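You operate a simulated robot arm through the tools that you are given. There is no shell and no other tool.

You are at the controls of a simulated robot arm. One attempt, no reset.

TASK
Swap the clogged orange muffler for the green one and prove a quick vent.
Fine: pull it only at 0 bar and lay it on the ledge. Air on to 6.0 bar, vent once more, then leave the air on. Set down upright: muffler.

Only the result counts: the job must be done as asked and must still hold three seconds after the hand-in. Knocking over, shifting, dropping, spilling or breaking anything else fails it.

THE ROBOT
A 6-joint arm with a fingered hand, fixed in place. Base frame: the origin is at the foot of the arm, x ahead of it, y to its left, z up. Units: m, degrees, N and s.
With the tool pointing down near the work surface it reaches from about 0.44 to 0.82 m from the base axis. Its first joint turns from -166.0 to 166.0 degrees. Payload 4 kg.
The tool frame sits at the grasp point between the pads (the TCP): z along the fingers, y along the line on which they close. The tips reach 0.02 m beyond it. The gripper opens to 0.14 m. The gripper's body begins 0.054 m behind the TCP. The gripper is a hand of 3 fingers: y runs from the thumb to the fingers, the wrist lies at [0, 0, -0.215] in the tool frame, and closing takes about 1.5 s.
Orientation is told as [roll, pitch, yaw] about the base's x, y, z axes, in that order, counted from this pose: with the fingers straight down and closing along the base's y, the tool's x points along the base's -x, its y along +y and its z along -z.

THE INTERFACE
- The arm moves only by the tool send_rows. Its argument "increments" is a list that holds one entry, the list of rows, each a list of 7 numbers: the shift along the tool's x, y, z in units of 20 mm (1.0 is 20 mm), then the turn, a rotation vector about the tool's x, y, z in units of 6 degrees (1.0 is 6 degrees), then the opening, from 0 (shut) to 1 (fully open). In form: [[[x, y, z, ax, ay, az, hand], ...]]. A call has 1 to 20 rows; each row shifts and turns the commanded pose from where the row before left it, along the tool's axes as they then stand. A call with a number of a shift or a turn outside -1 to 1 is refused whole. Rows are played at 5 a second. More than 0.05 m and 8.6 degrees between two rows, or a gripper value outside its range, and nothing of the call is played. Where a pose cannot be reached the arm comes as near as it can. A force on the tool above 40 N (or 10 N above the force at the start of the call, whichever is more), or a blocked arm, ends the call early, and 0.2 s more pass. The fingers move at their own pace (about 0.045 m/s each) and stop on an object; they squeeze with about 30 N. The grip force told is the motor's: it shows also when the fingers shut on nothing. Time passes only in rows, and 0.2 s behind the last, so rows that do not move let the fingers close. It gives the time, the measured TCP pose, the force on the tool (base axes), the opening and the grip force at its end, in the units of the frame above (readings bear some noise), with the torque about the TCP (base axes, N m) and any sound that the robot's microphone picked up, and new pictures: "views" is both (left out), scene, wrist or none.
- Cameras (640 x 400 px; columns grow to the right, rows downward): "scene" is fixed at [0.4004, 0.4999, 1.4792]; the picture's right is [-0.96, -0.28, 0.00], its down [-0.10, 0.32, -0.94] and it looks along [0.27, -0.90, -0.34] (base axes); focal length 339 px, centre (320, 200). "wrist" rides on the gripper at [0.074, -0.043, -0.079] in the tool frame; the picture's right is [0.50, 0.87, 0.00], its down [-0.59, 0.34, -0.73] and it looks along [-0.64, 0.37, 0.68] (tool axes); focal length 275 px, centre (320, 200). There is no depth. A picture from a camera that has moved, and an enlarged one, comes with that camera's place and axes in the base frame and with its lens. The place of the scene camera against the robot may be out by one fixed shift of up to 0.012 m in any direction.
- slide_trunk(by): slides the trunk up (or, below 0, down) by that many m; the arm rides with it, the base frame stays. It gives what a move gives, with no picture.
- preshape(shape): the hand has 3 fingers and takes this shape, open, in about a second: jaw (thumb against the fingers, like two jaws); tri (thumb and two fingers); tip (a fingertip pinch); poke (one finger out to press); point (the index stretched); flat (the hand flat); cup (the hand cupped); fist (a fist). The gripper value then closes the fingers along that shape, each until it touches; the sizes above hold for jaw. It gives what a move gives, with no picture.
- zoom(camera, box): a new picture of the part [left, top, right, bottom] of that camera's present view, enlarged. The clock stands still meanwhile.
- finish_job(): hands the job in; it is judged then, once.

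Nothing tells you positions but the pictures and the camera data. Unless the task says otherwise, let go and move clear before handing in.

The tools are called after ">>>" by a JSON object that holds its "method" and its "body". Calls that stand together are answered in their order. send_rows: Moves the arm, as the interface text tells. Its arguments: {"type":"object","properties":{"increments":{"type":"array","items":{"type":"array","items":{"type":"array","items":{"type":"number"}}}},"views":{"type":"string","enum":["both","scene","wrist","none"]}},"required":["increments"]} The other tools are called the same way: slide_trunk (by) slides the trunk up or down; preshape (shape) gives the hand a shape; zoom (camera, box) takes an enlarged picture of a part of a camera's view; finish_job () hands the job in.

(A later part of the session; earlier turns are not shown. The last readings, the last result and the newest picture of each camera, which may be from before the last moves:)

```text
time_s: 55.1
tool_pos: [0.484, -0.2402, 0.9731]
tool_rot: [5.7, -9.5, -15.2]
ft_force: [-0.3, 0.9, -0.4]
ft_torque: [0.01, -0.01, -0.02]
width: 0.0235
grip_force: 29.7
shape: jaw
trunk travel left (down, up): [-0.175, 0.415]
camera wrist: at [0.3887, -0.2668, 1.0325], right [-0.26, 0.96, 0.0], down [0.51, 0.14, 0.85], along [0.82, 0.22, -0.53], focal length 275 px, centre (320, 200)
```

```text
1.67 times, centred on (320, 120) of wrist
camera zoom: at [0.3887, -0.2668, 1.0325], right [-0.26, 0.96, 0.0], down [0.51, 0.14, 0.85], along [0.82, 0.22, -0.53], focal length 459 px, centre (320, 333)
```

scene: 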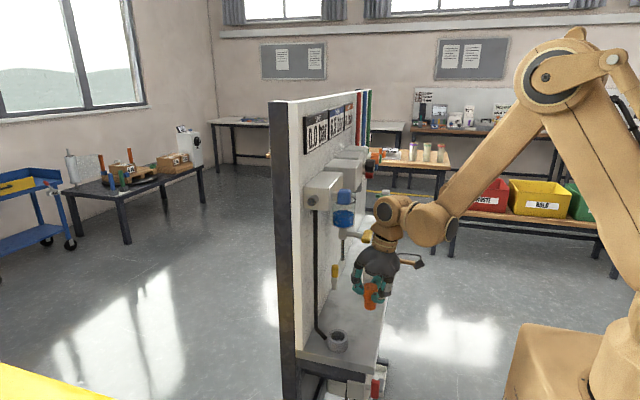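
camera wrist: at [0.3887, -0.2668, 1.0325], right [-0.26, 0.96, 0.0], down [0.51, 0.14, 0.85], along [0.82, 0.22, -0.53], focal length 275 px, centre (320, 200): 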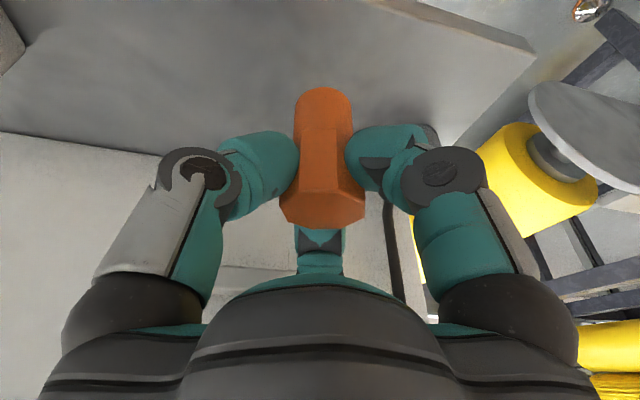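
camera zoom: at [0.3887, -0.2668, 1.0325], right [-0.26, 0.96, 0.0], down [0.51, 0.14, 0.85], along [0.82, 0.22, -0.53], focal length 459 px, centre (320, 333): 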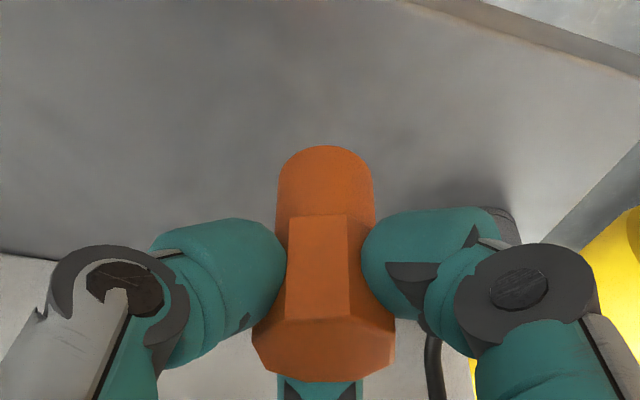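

The muffler is nearly upright now. I'll lower most of the way, then creep until contact.

>>> {"method": "send_rows", "body": {"increments": [[[0, 0, 0, -0.125, -0.217, 0, 0], [0.0846, -0.0486, 0.439, 0, 0, 0, 0], [0.0846, -0.0486, 0.439, 0, 0, 0, 0], [0.0846, -0.0486, 0.439, 0, 0, 0, 0], [0.0846, -0.0486, 0.439, 0, 0, 0, 0], [0, 0, 0, 0, 0, 0, 0]]]}}

>>> {"method": "zoom", "body": {"camera": "scene", "box": [310, 230, 430, 350]}}

>>> {"method": "zoom", "body": {"camera": "wrist", "box": [200, 0, 440, 240]}}

```text
time_s: 56.5
tool_pos: [0.4839, -0.2403, 0.9353]
tool_rot: [6.4, -10.8, -15.2]
ft_force: [-0.1, -1.4, -2.2]
ft_torque: [0.02, 0.02, 0.0]
width: 0.0235
grip_force: 30.2
shape: jaw
trunk travel left (down, up): [-0.175, 0.415]
camera wrist: at [0.387, -0.2679, 0.9932], right [-0.26, 0.96, 0.0], down [0.48, 0.13, 0.86], along [0.83, 0.23, -0.5], focal length 275 px, centre (320, 200)
```

scene: 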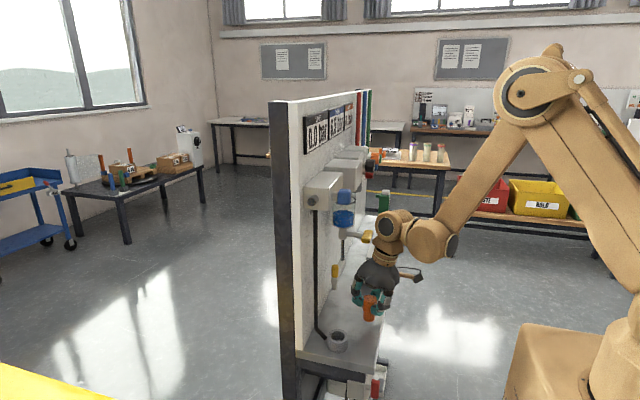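
wrist: 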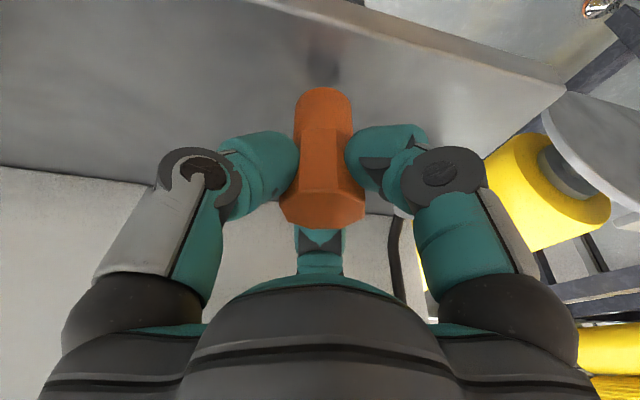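

```text
3.33 times, centred on (370, 290) of scene
camera zoom: at [0.4004, 0.4999, 1.4792], right [-0.96, -0.28, 0.0], down [-0.1, 0.32, -0.94], along [0.27, -0.9, -0.34], focal length 1130 px, centre (153, -100)
```

zoom: 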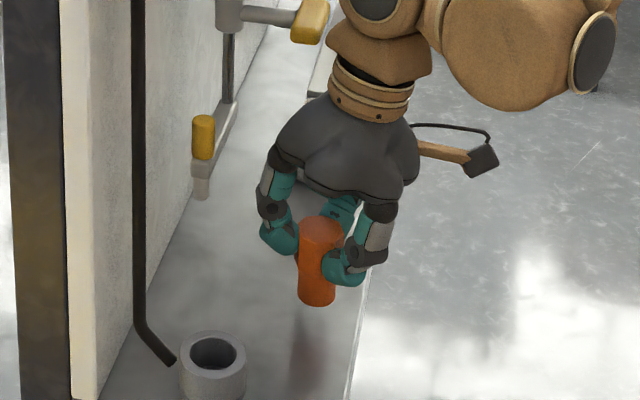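

```text
1.67 times, centred on (320, 120) of wrist
camera zoom: at [0.387, -0.2679, 0.9932], right [-0.26, 0.96, 0.0], down [0.48, 0.13, 0.86], along [0.83, 0.23, -0.5], focal length 459 px, centre (320, 333)
```

zoom: 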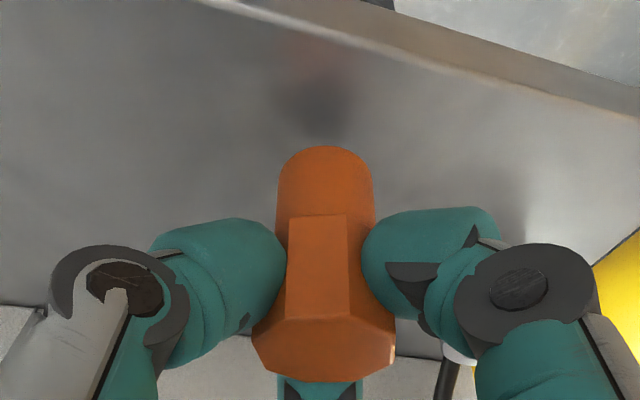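

>>> {"method": "send_rows", "body": {"increments": [[[0.0376, -0.0216, 0.195, 0, 0, 0, 0], [0.0376, -0.0216, 0.195, 0, 0, 0, 0], [0.0376, -0.0216, 0.195, 0, 0, 0, 0], [0, 0, 0, 0, 0, 0, 0]]], "views": "none"}}

>>> {"method": "zoom", "body": {"camera": "scene", "box": [340, 260, 420, 340]}}

>>> {"method": "zoom", "body": {"camera": "wrist", "box": [240, 0, 400, 160]}}

```text
time_s: 57.5
tool_pos: [0.4837, -0.2399, 0.9231]
tool_rot: [6.4, -10.8, -15.4]
ft_force: [0.1, -0.2, -0.8]
ft_torque: [0.01, 0.02, -0.02]
width: 0.0237
grip_force: 30.0
shape: jaw
trunk travel left (down, up): [-0.175, 0.415]
```

```text
5.00 times, centred on (380, 300) of scene
camera zoom: at [0.4004, 0.4999, 1.4792], right [-0.96, -0.28, 0.0], down [-0.1, 0.32, -0.94], along [0.27, -0.9, -0.34], focal length 1696 px, centre (20, -300)
```

zoom: 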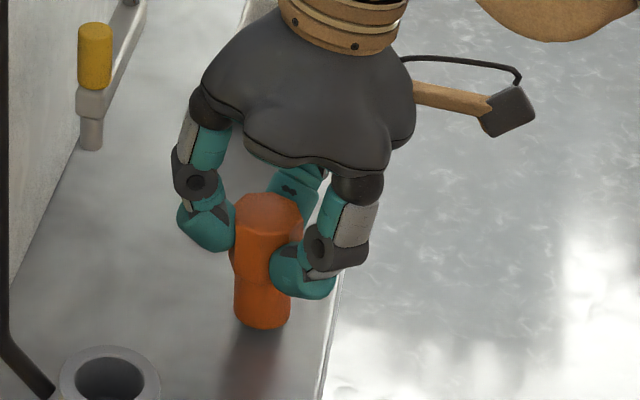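

```text
2.50 times, centred on (320, 80) of wrist
camera zoom: at [0.3879, -0.2676, 0.9815], right [-0.26, 0.96, 0.0], down [0.48, 0.13, 0.86], along [0.83, 0.23, -0.5], focal length 688 px, centre (320, 500)
```

zoom: 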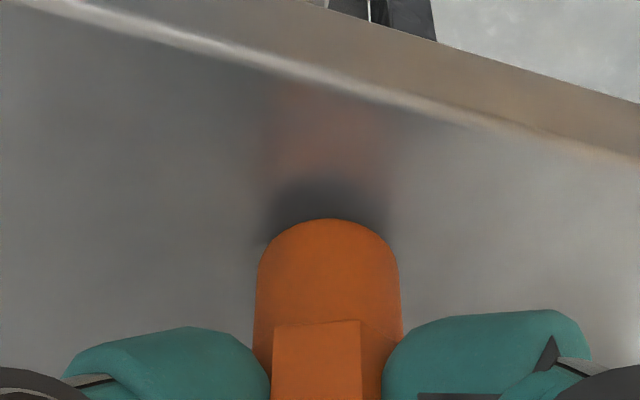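

>>> {"method": "send_rows", "body": {"increments": [[[0.0188, -0.0108, 0.0976, 0, 0, 0, 0], [0.0188, -0.0108, 0.0976, 0, 0, 0, 0], [0, 0, 0, 0, 0, 0, 0]]], "views": "none"}}

>>> {"method": "zoom", "body": {"camera": "wrist", "box": [240, 0, 400, 160]}}

```text
time_s: 58.3
tool_pos: [0.4849, -0.2405, 0.9185]
tool_rot: [6.5, -10.8, -15.2]
ft_force: [0.3, -0.2, -0.5]
ft_torque: [-0.01, 0.01, 0.02]
width: 0.0237
grip_force: 30.1
shape: jaw
trunk travel left (down, up): [-0.175, 0.415]
```

```text
2.50 times, centred on (320, 80) of wrist
camera zoom: at [0.3877, -0.2676, 0.9773], right [-0.26, 0.96, 0.0], down [0.48, 0.13, 0.86], along [0.83, 0.23, -0.5], focal length 688 px, centre (320, 500)
```

zoom: 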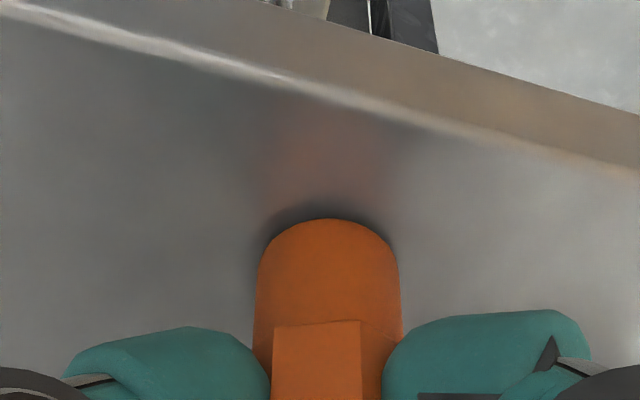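

>>> {"method": "send_rows", "body": {"increments": [[[0.0188, -0.0108, 0.0976, 0, 0, 0, 0], [0.0094, -0.0054, 0.0488, 0, 0, 0, 0], [0, 0, 0, 0, 0, 0, 0]]], "views": "none"}}

>>> {"method": "zoom", "body": {"camera": "wrist", "box": [240, 0, 400, 160]}}

```text
time_s: 59.1
tool_pos: [0.4837, -0.2405, 0.9164]
tool_rot: [6.5, -10.9, -15.4]
ft_force: [0.5, -0.4, 8.9]
ft_torque: [-0.04, 0.0, -0.01]
width: 0.0238
grip_force: 30.1
shape: jaw
trunk travel left (down, up): [-0.175, 0.415]
```

```text
2.50 times, centred on (320, 80) of wrist
camera zoom: at [0.3875, -0.2677, 0.9745], right [-0.26, 0.96, 0.0], down [0.48, 0.13, 0.86], along [0.83, 0.23, -0.5], focal length 688 px, centre (320, 500)
```

zoom: 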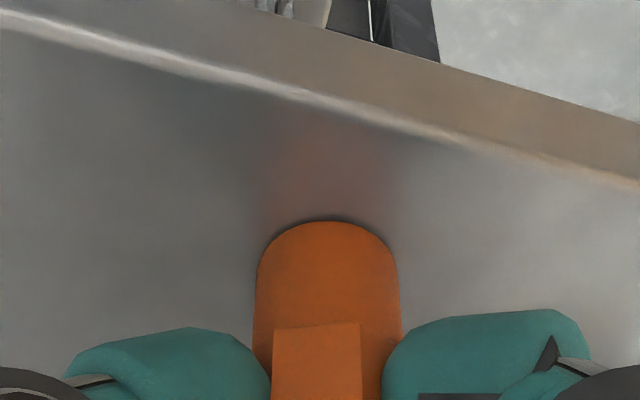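

Contact: 9 N upward, the muffler stands on the ledge. I'll release it by opening the fingers a bit.

>>> {"method": "send_rows", "body": {"increments": [[[-0.0094, 0.0054, -0.0488, 0, 0, 0, 0], [0, 0, 0, 0, 0, 0, 0.2], [0, 0, 0, 0, 0, 0, 0.25], [0, 0, 0, 0, 0, 0, 0.3], [0, 0, 0, 0, 0, 0, 0.35], [0, 0, 0, 0, 0, 0, 0.42], [0, 0, 0, 0, 0, 0, 0.42], [0, 0, 0, 0, 0, 0, 0.42]]]}}

>>> {"method": "zoom", "body": {"camera": "scene", "box": [340, 260, 420, 340]}}

>>> {"method": "zoom", "body": {"camera": "wrist", "box": [200, 0, 440, 240]}}

```text
time_s: 60.9
tool_pos: [0.4858, -0.2414, 0.9166]
tool_rot: [6.4, -10.9, -15.3]
ft_force: [-0.6, -1.1, 0.3]
ft_torque: [-0.03, 0.03, -0.05]
width: 0.0583
grip_force: 0.1
shape: jaw
trunk travel left (down, up): [-0.175, 0.415]
camera wrist: at [0.3878, -0.2678, 0.9749], right [-0.26, 0.96, 0.0], down [0.48, 0.13, 0.86], along [0.83, 0.23, -0.5], focal length 275 px, centre (320, 200)
```

scene: 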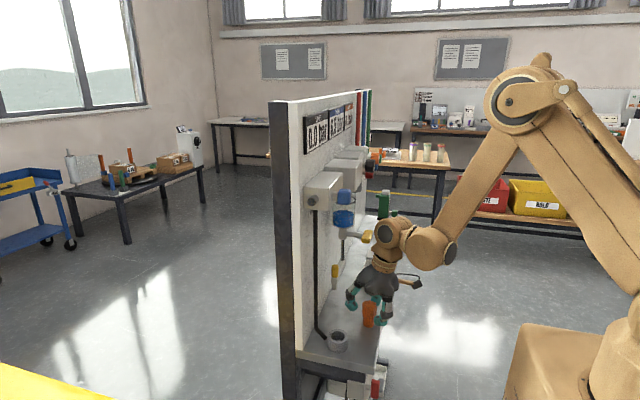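
wrist: 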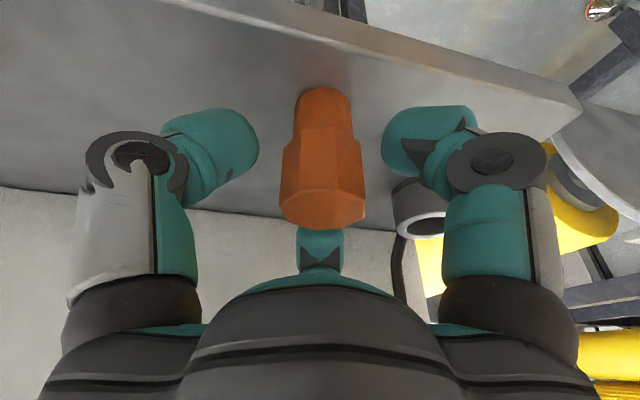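

```text
5.00 times, centred on (380, 300) of scene
camera zoom: at [0.4004, 0.4999, 1.4792], right [-0.96, -0.28, 0.0], down [-0.1, 0.32, -0.94], along [0.27, -0.9, -0.34], focal length 1696 px, centre (20, -300)
```

zoom: 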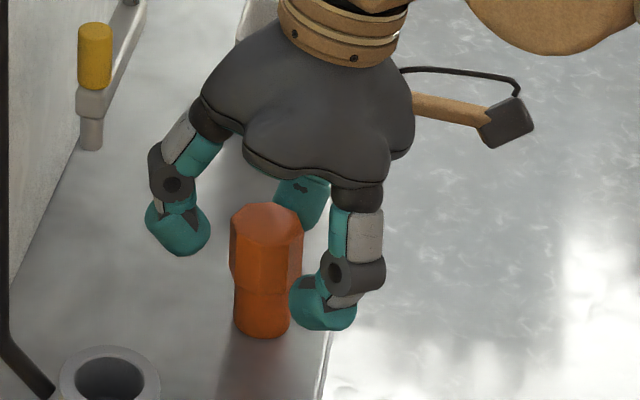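

```text
1.67 times, centred on (320, 120) of wrist
camera zoom: at [0.3878, -0.2678, 0.9749], right [-0.26, 0.96, 0.0], down [0.48, 0.13, 0.86], along [0.83, 0.23, -0.5], focal length 459 px, centre (320, 333)
```

zoom: 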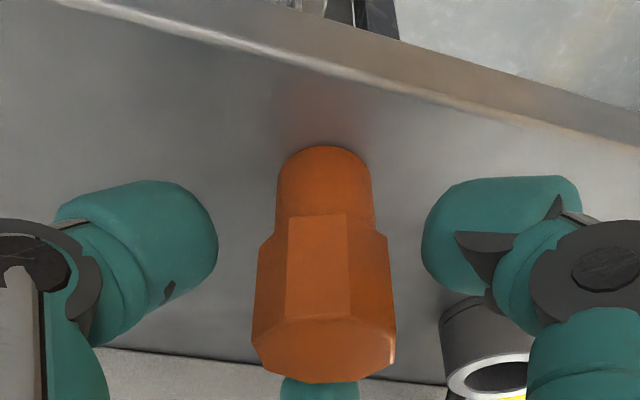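

The old muffler stands upright on the ledge. I'll lift off a little and back away toward -x, clear of the DRAIN handle.

>>> {"method": "send_rows", "body": {"increments": [[[-0.113, 0.065, -0.586, 0, 0, 0, 0.45], [-0.113, 0.065, -0.586, 0, 0, 0, 0.45], [-0.113, 0.065, -0.586, 0, 0, 0, 0.45], [-0.038, 0.022, -0.195, 0, 0, 0, 0.45], [0.947, -0.248, -0.209, 0, 0, 0, 0.45], [0.947, -0.248, -0.209, 0, 0, 0, 0.45], [0.947, -0.248, -0.209, 0, 0, 0, 0.45], [0, 0, 0, 0, 0, 0, 0.45]]]}}

>>> {"method": "zoom", "body": {"camera": "scene", "box": [310, 180, 430, 340]}}

```text
time_s: 62.7
tool_pos: [0.4255, -0.2407, 0.956]
tool_rot: [6.4, -10.8, -15.3]
ft_force: [-0.1, 0.4, -0.5]
ft_torque: [0.01, 0.04, -0.01]
width: 0.0626
grip_force: 0.0
shape: jaw
trunk travel left (down, up): [-0.175, 0.415]
camera wrist: at [0.3279, -0.2678, 1.0143], right [-0.26, 0.96, 0.0], down [0.48, 0.13, 0.86], along [0.83, 0.23, -0.5], focal length 275 px, centre (320, 200)
```

scene: 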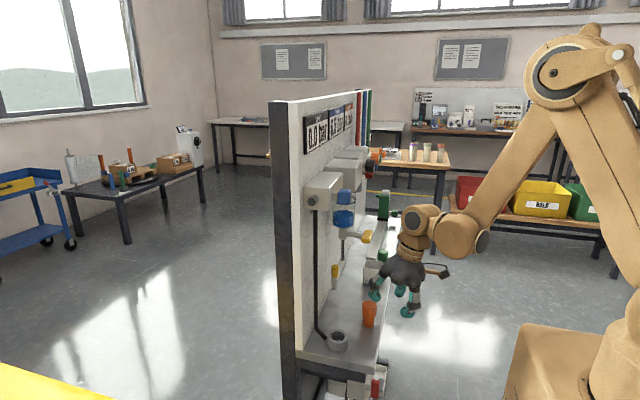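
wrist: 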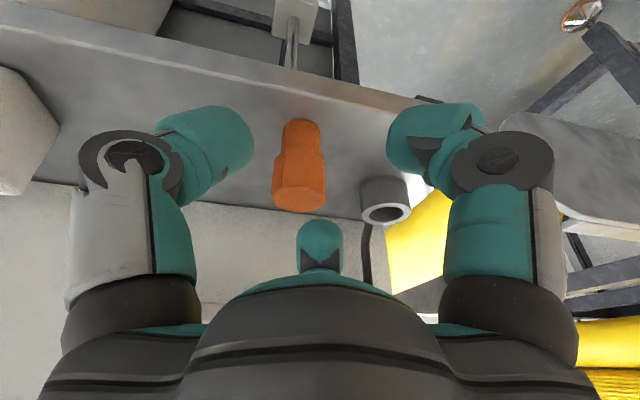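

```text
2.50 times, centred on (370, 260) of scene
camera zoom: at [0.4004, 0.4999, 1.4792], right [-0.96, -0.28, 0.0], down [-0.1, 0.32, -0.94], along [0.27, -0.9, -0.34], focal length 848 px, centre (195, 50)
```

zoom: 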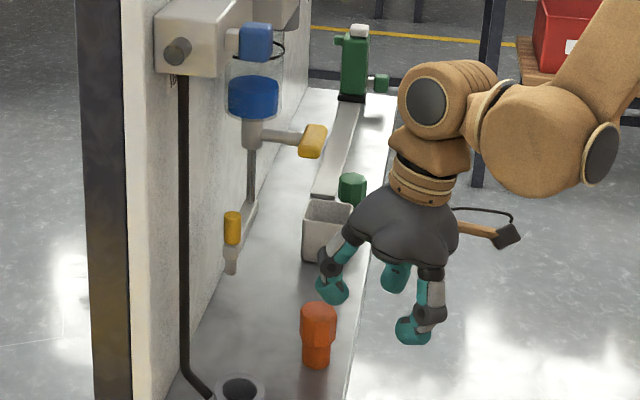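

The orange muffler stands upright. Next I'll rise, keep away from the DRAIN handle, and travel along -y to look at the green muffler.

>>> {"method": "send_rows", "body": {"increments": [[[0.009, 0.049, -0.874, 0, 0, 0, 0.45], [0.009, 0.049, -0.874, 0, 0, 0, 0.45], [0.009, 0.049, -0.874, 0, 0, 0, 0.45], [0.009, 0.049, -0.874, 0, 0, 0, 0.45], [0.009, 0.049, -0.874, 0, 0, 0, 0.45], [0.009, 0.049, -0.874, 0, 0, 0, 0.45], [0.009, 0.049, -0.874, 0, 0, 0, 0.45], [-0.347, -0.981, -0.042, 0, 0, 0, 0.45], [-0.347, -0.981, -0.042, 0, 0, 0, 0.45], [-0.347, -0.981, -0.042, 0, 0, 0, 0.45], [-0.347, -0.981, -0.042, 0, 0, 0, 0.45], [-0.347, -0.981, -0.042, 0, 0, 0, 0.45], [-0.347, -0.981, -0.042, 0, 0, 0, 0.45], [-0.347, -0.981, -0.042, 0, 0, 0, 0.45], [-0.347, -0.981, -0.042, 0, 0, 0, 0.45], [-0.347, -0.981, -0.042, 0, 0, 0, 0.45], [-0.347, -0.981, -0.042, 0, 0, 0, 0.45], [-0.347, -0.981, -0.042, 0, 0, 0, 0.45], [0, 0, 0, 0, 0, 0, 0.45]]]}}

>>> {"method": "zoom", "body": {"camera": "scene", "box": [340, 180, 420, 300]}}

```text
time_s: 66.7
tool_pos: [0.4165, -0.4709, 1.0761]
tool_rot: [6.5, -10.8, -15.3]
ft_force: [0.4, 0.2, 0.2]
ft_torque: [-0.01, 0.03, 0.02]
width: 0.0626
grip_force: 0.0
shape: jaw
trunk travel left (down, up): [-0.175, 0.415]
camera wrist: at [0.3199, -0.4975, 1.1344], right [-0.26, 0.96, 0.0], down [0.48, 0.13, 0.86], along [0.83, 0.23, -0.5], focal length 275 px, centre (320, 200)
```

scene: 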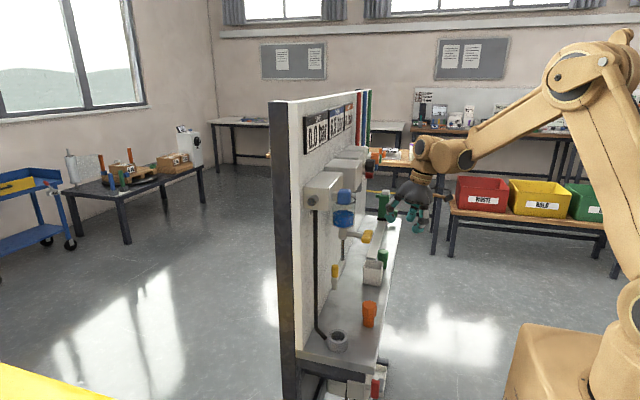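
wrist: 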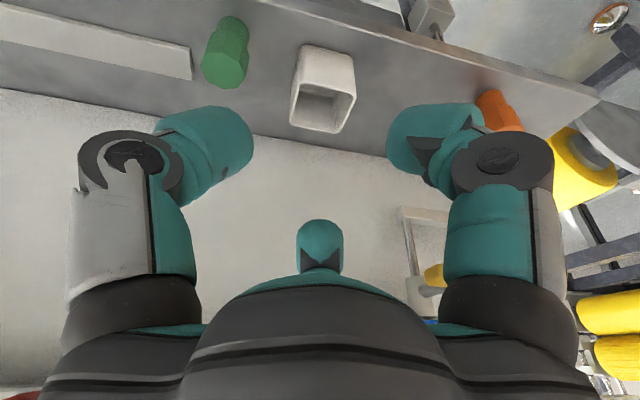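

```text
3.33 times, centred on (380, 240) of scene
camera zoom: at [0.4004, 0.4999, 1.4792], right [-0.96, -0.28, 0.0], down [-0.1, 0.32, -0.94], along [0.27, -0.9, -0.34], focal length 1130 px, centre (120, 67)
```

zoom: 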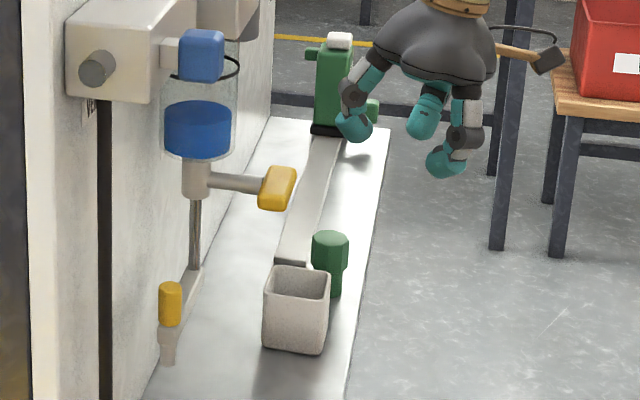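

>>> {"method": "zoom", "body": {"camera": "wrist", "box": [150, 0, 390, 150]}}

```text
2.67 times, centred on (270, 75) of wrist
camera zoom: at [0.3199, -0.4975, 1.1344], right [-0.26, 0.96, 0.0], down [0.48, 0.13, 0.86], along [0.83, 0.23, -0.5], focal length 734 px, centre (453, 533)
```

zoom: 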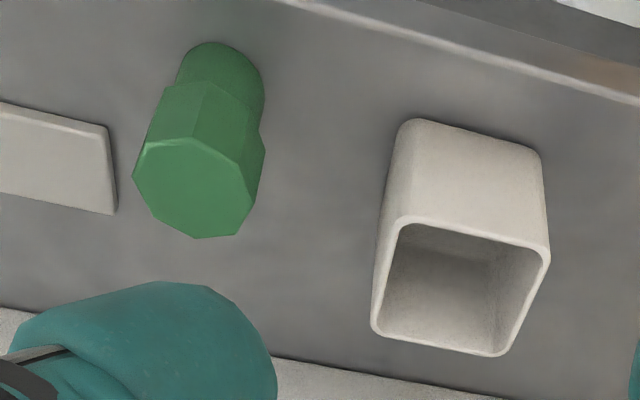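

The green muffler stands at about (0.484,-0.537), top near 0.925, with the white box ending at y≈-0.472. I'll hover above it with the fingers partly open.

>>> {"method": "send_rows", "body": {"increments": [[[-0.653, -0.562, 0.943, 0, 0, 0, 0.45], [-0.653, -0.562, 0.943, 0, 0, 0, 0.45], [-0.653, -0.562, 0.943, 0, 0, 0, 0.45], [-0.653, -0.562, 0.943, 0, 0, 0, 0.45], [-0.653, -0.562, 0.943, 0, 0, 0, 0.45], [0, 0, 0, 0, 0, 0, 0.45]]]}}

>>> {"method": "zoom", "body": {"camera": "wrist", "box": [200, 0, 440, 200]}}

>>> {"method": "zoom", "body": {"camera": "scene", "box": [340, 180, 420, 300]}}

```text
time_s: 68.1
tool_pos: [0.486, -0.5358, 0.9902]
tool_rot: [6.4, -10.8, -15.3]
ft_force: [-0.4, -0.5, 0.1]
ft_torque: [-0.02, -0.02, 0.0]
width: 0.0628
grip_force: 0.0
shape: jaw
trunk travel left (down, up): [-0.175, 0.415]
camera wrist: at [0.3886, -0.5631, 1.0474], right [-0.26, 0.96, 0.0], down [0.48, 0.13, 0.86], along [0.83, 0.23, -0.5], focal length 275 px, centre (320, 200)
```

scene: 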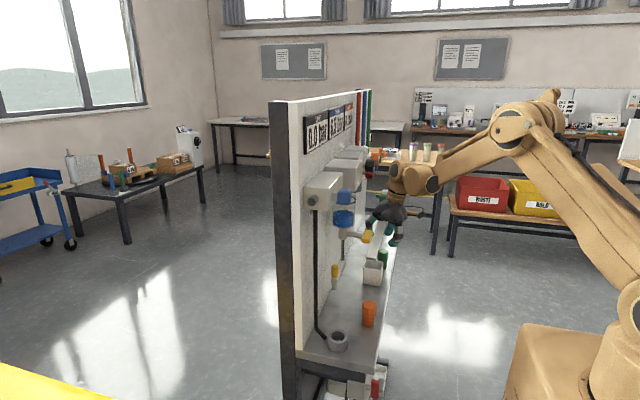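
wrist: 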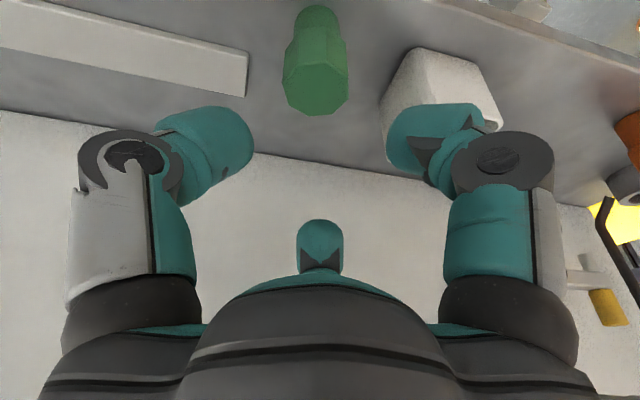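

```text
2.00 times, centred on (320, 100) of wrist
camera zoom: at [0.3886, -0.5631, 1.0474], right [-0.26, 0.96, 0.0], down [0.48, 0.13, 0.86], along [0.83, 0.23, -0.5], focal length 551 px, centre (320, 400)
```

zoom: 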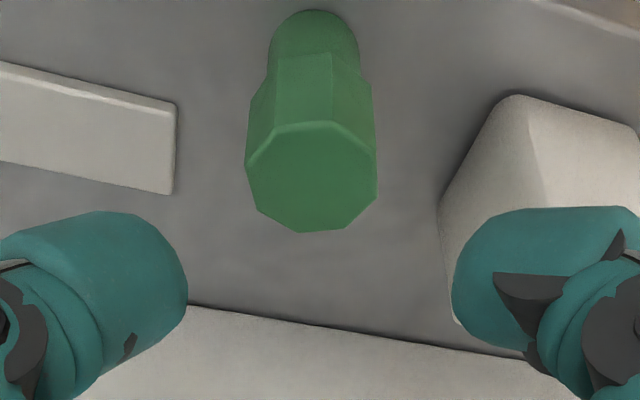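

```text
3.33 times, centred on (380, 240) of scene
camera zoom: at [0.4004, 0.4999, 1.4792], right [-0.96, -0.28, 0.0], down [-0.1, 0.32, -0.94], along [0.27, -0.9, -0.34], focal length 1130 px, centre (120, 67)
```

zoom: 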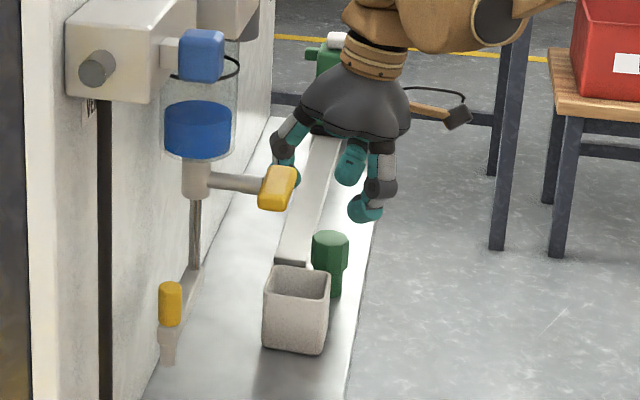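

The green axis is about (0.4825,-0.539). I'll lower around it.

>>> {"method": "send_rows", "body": {"increments": [[[0.2, -0.1475, 0.87, 0, 0, 0, 0.45], [0.2, -0.1475, 0.87, 0, 0, 0, 0.45], [0.2, -0.1475, 0.87, 0, 0, 0, 0.45], [0.2, -0.1475, 0.87, 0, 0, 0, 0.45], [0, 0, 0, 0, 0, 0, 0.45]]]}}

>>> {"method": "zoom", "body": {"camera": "wrist", "box": [200, 0, 440, 240]}}

>>> {"method": "zoom", "body": {"camera": "scene", "box": [340, 200, 420, 300]}}

```text
time_s: 69.3
tool_pos: [0.4822, -0.5377, 0.9184]
tool_rot: [6.5, -10.8, -15.4]
ft_force: [-0.8, -0.3, -0.2]
ft_torque: [0.01, 0.03, 0.0]
width: 0.0627
grip_force: 0.0
shape: jaw
trunk travel left (down, up): [-0.175, 0.415]
camera wrist: at [0.386, -0.5646, 0.976], right [-0.26, 0.96, 0.0], down [0.48, 0.13, 0.86], along [0.83, 0.23, -0.5], focal length 275 px, centre (320, 200)
```

scene: 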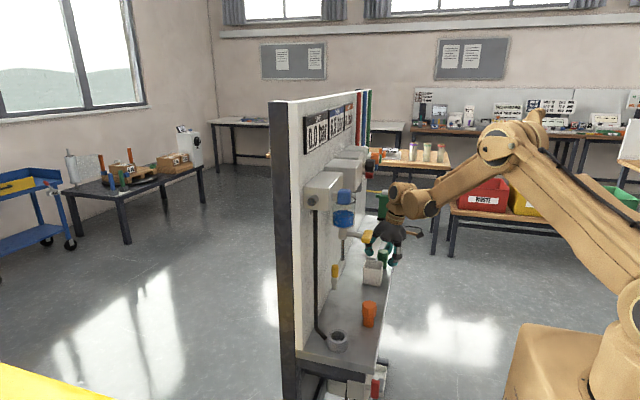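
wrist: 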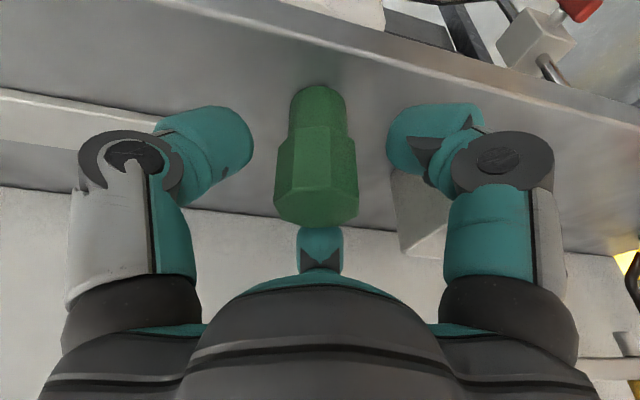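

```text
1.67 times, centred on (320, 120) of wrist
camera zoom: at [0.386, -0.5646, 0.976], right [-0.26, 0.96, 0.0], down [0.48, 0.13, 0.86], along [0.83, 0.23, -0.5], focal length 459 px, centre (320, 333)
```

zoom: 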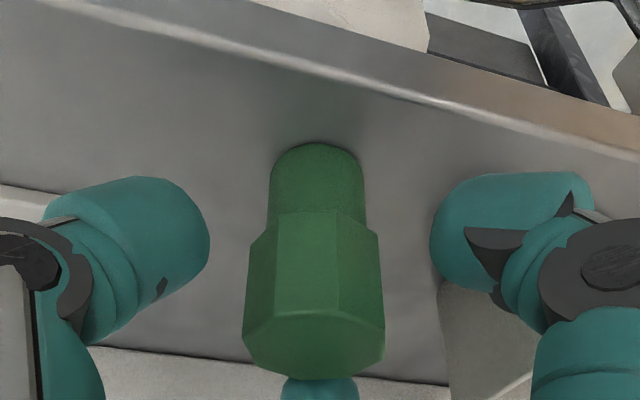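

```text
4.00 times, centred on (380, 250) of scene
camera zoom: at [0.4004, 0.4999, 1.4792], right [-0.96, -0.28, 0.0], down [-0.1, 0.32, -0.94], along [0.27, -0.9, -0.34], focal length 1357 px, centre (80, 0)
```

zoom: 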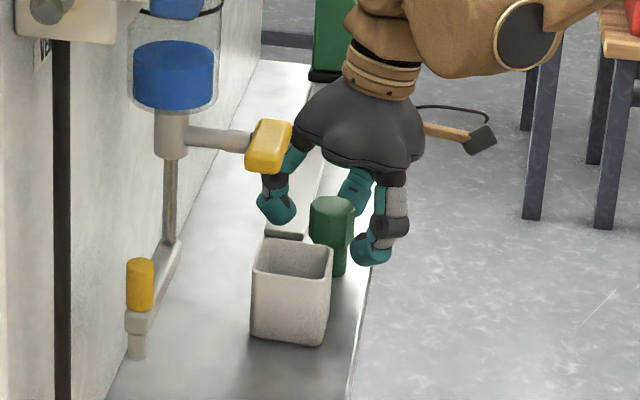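

The green head sits about 3 mm off-centre in the hand; I'll nudge and then close.

>>> {"method": "send_rows", "body": {"increments": [[[-0.0625, -0.108, 0, 0, 0, 0, 0.42], [0, 0, 0, 0, 0, 0, 0.35], [0, 0, 0, 0, 0, 0, 0.28], [0, 0, 0, 0, 0, 0, 0.2], [0, 0, 0, 0, 0, 0, 0.1], [0, 0, 0, 0, 0, 0, 0], [0, 0, 0, 0, 0, 0, 0], [0, 0, 0, 0, 0, 0, 0]]]}}

>>> {"method": "zoom", "body": {"camera": "wrist", "box": [200, 0, 440, 240]}}

>>> {"method": "zoom", "body": {"camera": "scene", "box": [340, 200, 420, 300]}}

```text
time_s: 71.1
tool_pos: [0.4827, -0.5407, 0.9187]
tool_rot: [6.5, -10.8, -15.4]
ft_force: [0.4, -0.8, 0.7]
ft_torque: [0.0, 0.0, 0.0]
width: 0.0236
grip_force: 29.7
shape: jaw
trunk travel left (down, up): [-0.175, 0.415]
camera wrist: at [0.3868, -0.5676, 0.9758], right [-0.26, 0.96, 0.0], down [0.48, 0.13, 0.86], along [0.83, 0.23, -0.5], focal length 275 px, centre (320, 200)
```

scene: 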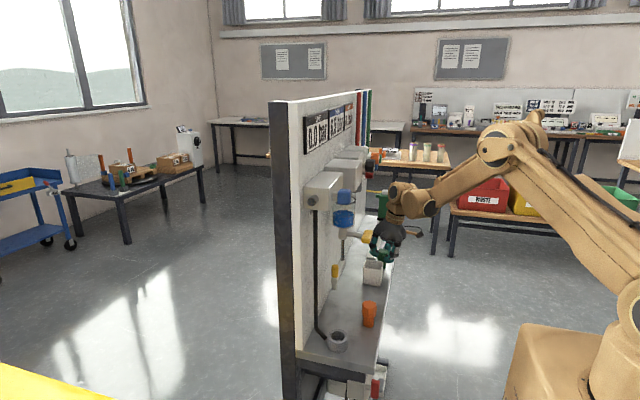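
wrist: 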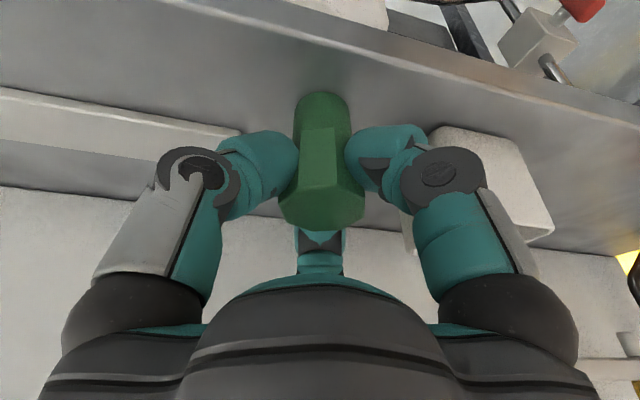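

```text
1.67 times, centred on (320, 120) of wrist
camera zoom: at [0.3868, -0.5676, 0.9758], right [-0.26, 0.96, 0.0], down [0.48, 0.13, 0.86], along [0.83, 0.23, -0.5], focal length 459 px, centre (320, 333)
```

zoom: 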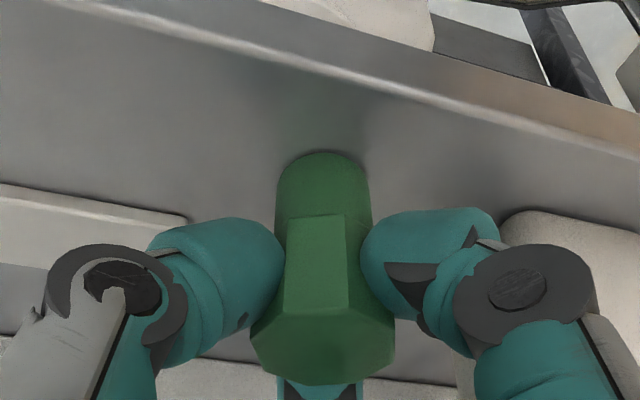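

```text
4.00 times, centred on (380, 250) of scene
camera zoom: at [0.4004, 0.4999, 1.4792], right [-0.96, -0.28, 0.0], down [-0.1, 0.32, -0.94], along [0.27, -0.9, -0.34], focal length 1357 px, centre (80, 0)
```

zoom: 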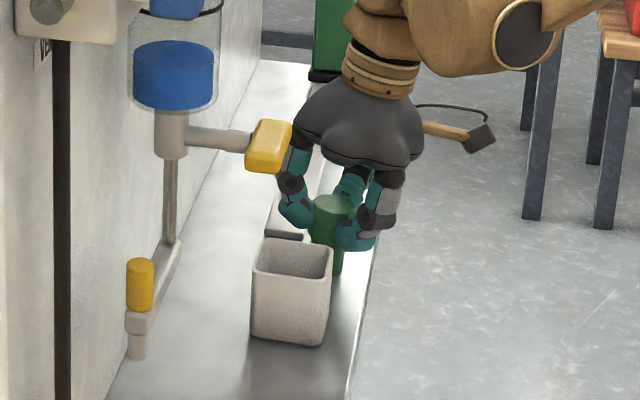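

The grip looks the same as with the orange one. I'll lift it straight up.

>>> {"method": "send_rows", "body": {"increments": [[[-0.0376, 0.0216, -0.195, 0, 0, 0, 0], [-0.094, 0.054, -0.488, 0, 0, 0, 0], [-0.094, 0.054, -0.488, 0, 0, 0, 0], [-0.094, 0.054, -0.488, 0, 0, 0, 0], [-0.094, 0.054, -0.488, 0, 0, 0, 0], [0, 0, 0, 0, 0, 0, 0]]]}}

>>> {"method": "zoom", "body": {"camera": "wrist", "box": [200, 0, 440, 240]}}

>>> {"method": "zoom", "body": {"camera": "scene", "box": [340, 180, 420, 280]}}

```text
time_s: 72.5
tool_pos: [0.4829, -0.5398, 0.9621]
tool_rot: [6.6, -10.8, -15.4]
ft_force: [0.0, 0.2, -1.1]
ft_torque: [-0.01, 0.0, 0.07]
width: 0.0235
grip_force: 30.1
shape: jaw
trunk travel left (down, up): [-0.175, 0.415]
camera wrist: at [0.3861, -0.5679, 1.0201], right [-0.26, 0.96, 0.0], down [0.48, 0.13, 0.86], along [0.83, 0.23, -0.5], focal length 275 px, centre (320, 200)
```

scene: 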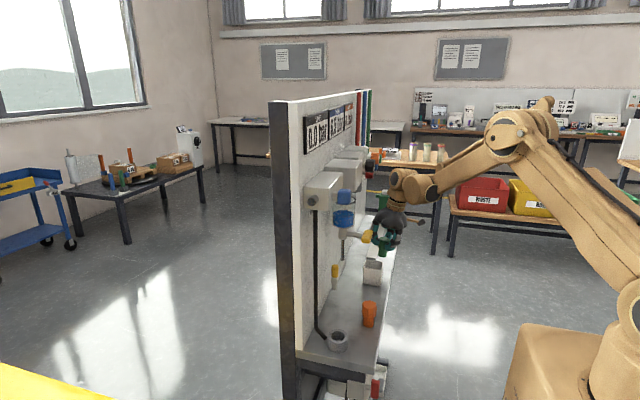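
wrist: 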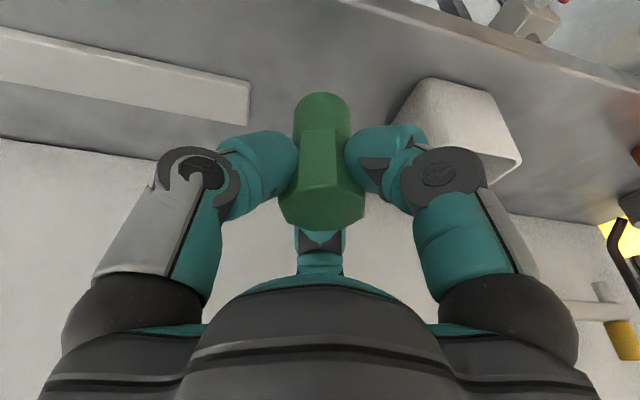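

```text
1.67 times, centred on (320, 120) of wrist
camera zoom: at [0.3861, -0.5679, 1.0201], right [-0.26, 0.96, 0.0], down [0.48, 0.13, 0.86], along [0.83, 0.23, -0.5], focal length 459 px, centre (320, 333)
```

zoom: 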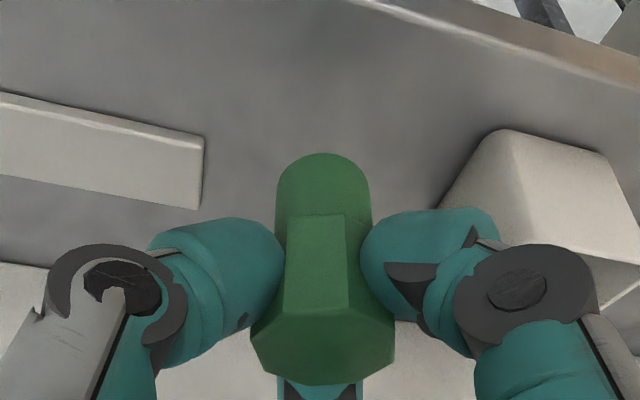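

```text
4.00 times, centred on (380, 230) of scene
camera zoom: at [0.4004, 0.4999, 1.4792], right [-0.96, -0.28, 0.0], down [-0.1, 0.32, -0.94], along [0.27, -0.9, -0.34], focal length 1357 px, centre (80, 80)
```

zoom: 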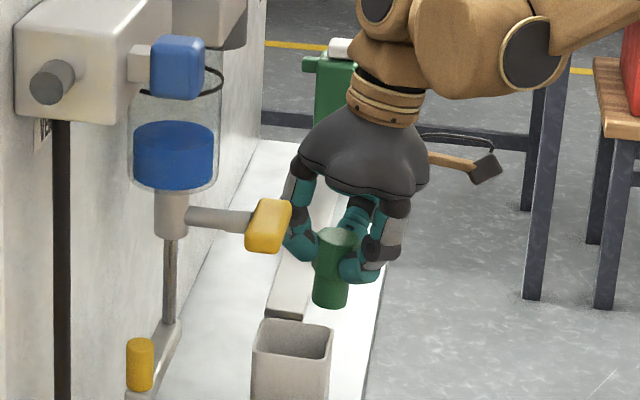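

The green muffler is in hand and upright. I'll rise, back away from the panel, and turn the hand 20° about the vertical to have more room near the hose.

>>> {"method": "send_rows", "body": {"increments": [[[-0.169, 0.097, -0.878, 0, 0, 0, 0], [-0.169, 0.097, -0.878, 0, 0, 0, 0], [-0.169, 0.097, -0.878, 0, 0, 0, 0], [-0.169, 0.097, -0.878, 0, 0, 0, 0], [-0.169, 0.097, -0.878, 0, 0, 0, 0], [0.947, -0.248, -0.209, 0, 0, 0, 0], [0.947, -0.248, -0.209, 0, 0, 0, 0], [0.947, -0.248, -0.209, 0, 0, 0, 0], [0, 0, 0, -0.156, 0.09, -0.813, 0], [0, 0, 0, -0.156, 0.09, -0.813, 0], [0, 0, 0, -0.156, 0.09, -0.813, 0], [0, 0, 0, -0.156, 0.09, -0.813, 0], [0, 0, 0, 0, 0, 0, 0]]]}}

```text
time_s: 75.3
tool_pos: [0.4224, -0.5411, 1.0523]
tool_rot: [6.5, -10.9, 4.8]
ft_force: [-0.2, -0.1, -0.8]
ft_torque: [-0.04, -0.03, 0.0]
width: 0.0236
grip_force: 30.6
shape: jaw
trunk travel left (down, up): [-0.175, 0.415]
camera wrist: at [0.341, -0.5998, 1.1101], right [-0.58, 0.82, 0.0], down [0.41, 0.29, 0.86], along [0.71, 0.5, -0.5], focal length 275 px, centre (320, 200)
```

scene: 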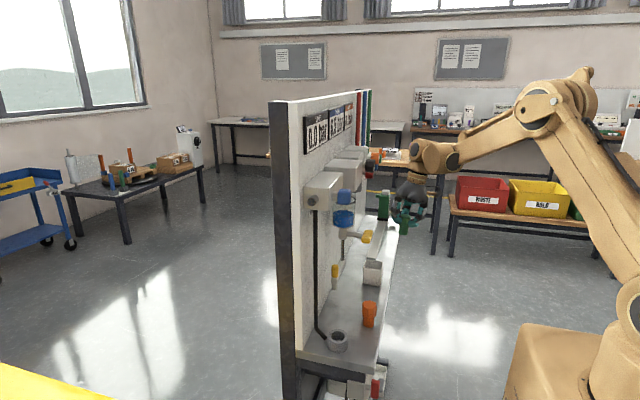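
wrist: 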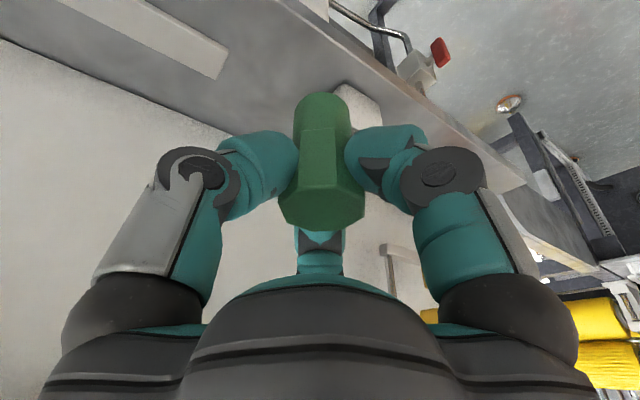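

>>> {"method": "send_rows", "body": {"increments": [[[-0.076, 0.99, 0.124, 0, 0, 0, 0], [-0.076, 0.99, 0.124, 0, 0, 0, 0], [-0.076, 0.99, 0.124, 0, 0, 0, 0], [-0.076, 0.99, 0.124, 0, 0, 0, 0], [-0.076, 0.99, 0.124, 0, 0, 0, 0], [-0.076, 0.99, 0.124, 0, 0, 0, 0], [-0.076, 0.99, 0.124, 0, 0, 0, 0], [-0.076, 0.99, 0.124, 0, 0, 0, 0], [-0.076, 0.99, 0.124, 0, 0, 0, 0], [-0.076, 0.99, 0.124, 0, 0, 0, 0], [-0.076, 0.99, 0.124, 0, 0, 0, 0], [-0.076, 0.99, 0.124, 0, 0, 0, 0], [-0.076, 0.99, 0.124, 0, 0, 0, 0], [-0.076, 0.99, 0.124, 0, 0, 0, 0], [-0.076, 0.99, 0.124, 0, 0, 0, 0], [0, 0, 0, 0, 0, 0, 0]]]}}

```text
time_s: 78.7
tool_pos: [0.421, -0.2422, 1.0511]
tool_rot: [6.3, -10.9, 4.6]
ft_force: [-0.6, 0.0, -2.0]
ft_torque: [0.04, 0.02, -0.01]
width: 0.0239
grip_force: 29.8
shape: jaw
trunk travel left (down, up): [-0.175, 0.415]
camera wrist: at [0.3392, -0.2993, 1.1102], right [-0.58, 0.82, 0.0], down [0.41, 0.29, 0.87], along [0.71, 0.5, -0.5], focal length 275 px, centre (320, 200)
```

scene: 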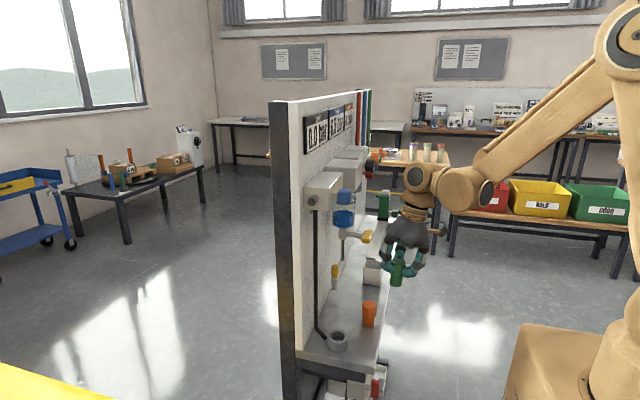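
wrist: 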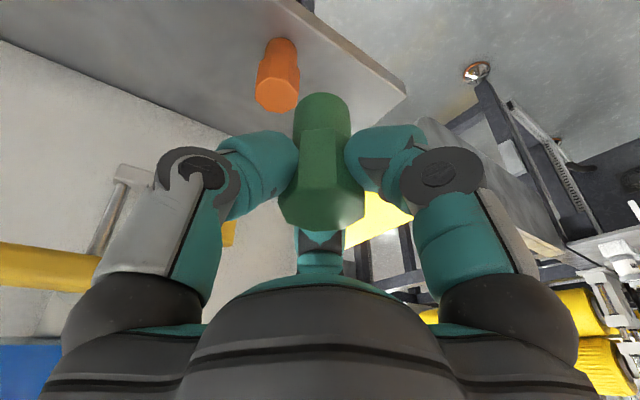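

I'll move down and along to a staging point just in front of the cup.

>>> {"method": "send_rows", "body": {"increments": [[[-0.328, 0.7, 0.874, 0, 0, 0, 0], [-0.328, 0.7, 0.874, 0, 0, 0, 0], [-0.328, 0.7, 0.874, 0, 0, 0, 0], [-0.328, 0.7, 0.874, 0, 0, 0, 0], [-0.328, 0.7, 0.874, 0, 0, 0, 0], [-0.328, 0.7, 0.874, 0, 0, 0, 0], [0, 0, 0, 0, 0, 0, 0]]]}}

>>> {"method": "zoom", "body": {"camera": "scene", "box": [290, 180, 410, 360]}}

>>> {"method": "zoom", "body": {"camera": "wrist", "box": [200, 40, 440, 280]}}

```text
time_s: 80.3
tool_pos: [0.4694, -0.1406, 0.9662]
tool_rot: [6.3, -10.9, 4.6]
ft_force: [0.0, 0.3, -2.0]
ft_torque: [0.0, -0.01, -0.02]
width: 0.0237
grip_force: 30.1
shape: jaw
trunk travel left (down, up): [-0.175, 0.415]
camera wrist: at [0.3873, -0.1998, 1.0234], right [-0.58, 0.82, 0.0], down [0.41, 0.29, 0.86], along [0.71, 0.5, -0.5], focal length 275 px, centre (320, 200)
```

scene: 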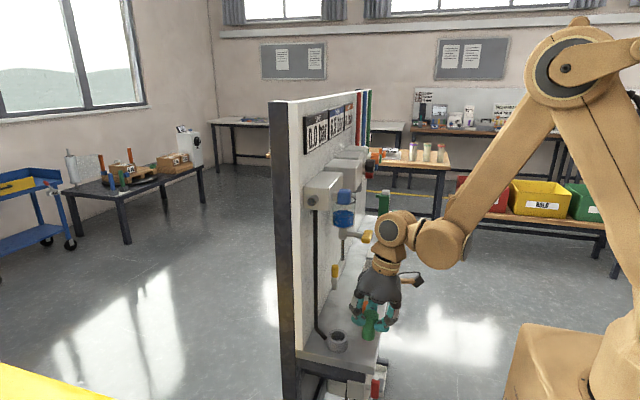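
wrist: 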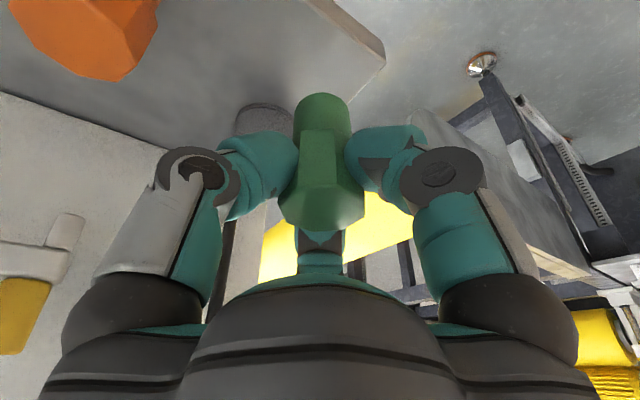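

```text
2.22 times, centred on (350, 270) of scene
camera zoom: at [0.4004, 0.4999, 1.4792], right [-0.96, -0.28, 0.0], down [-0.1, 0.32, -0.94], along [0.27, -0.9, -0.34], focal length 754 px, centre (253, 44)
```

zoom: 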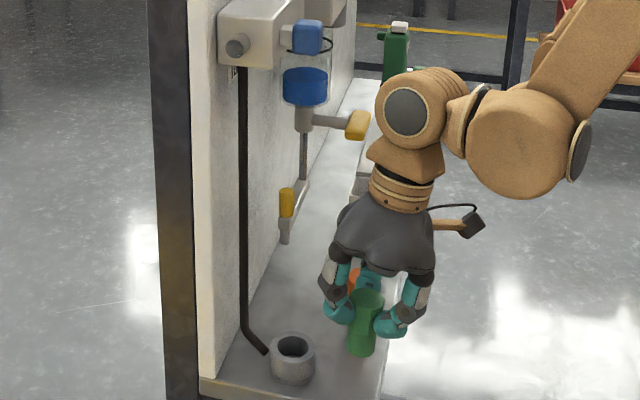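

```text
1.67 times, centred on (320, 160) of wrist
camera zoom: at [0.3873, -0.1998, 1.0234], right [-0.58, 0.82, 0.0], down [0.41, 0.29, 0.86], along [0.71, 0.5, -0.5], focal length 459 px, centre (320, 267)
```

zoom: 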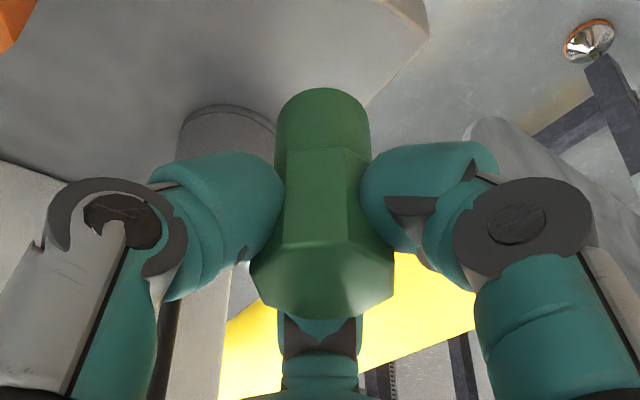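

>>> {"method": "zoom", "body": {"camera": "scene", "box": [340, 280, 400, 350]}}

```text
5.71 times, centred on (370, 315) of scene
camera zoom: at [0.4004, 0.4999, 1.4792], right [-0.96, -0.28, 0.0], down [-0.1, 0.32, -0.94], along [0.27, -0.9, -0.34], focal length 1938 px, centre (34, -457)
```

zoom: 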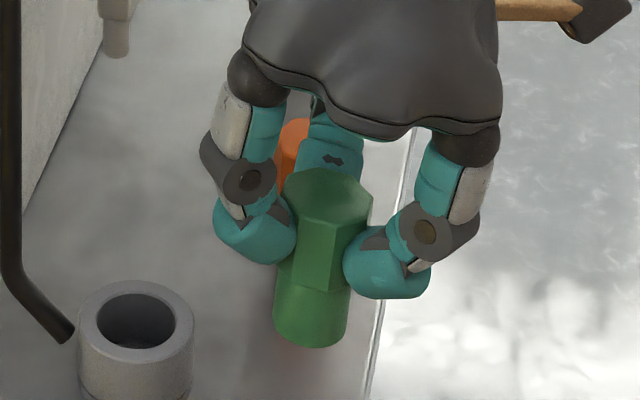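

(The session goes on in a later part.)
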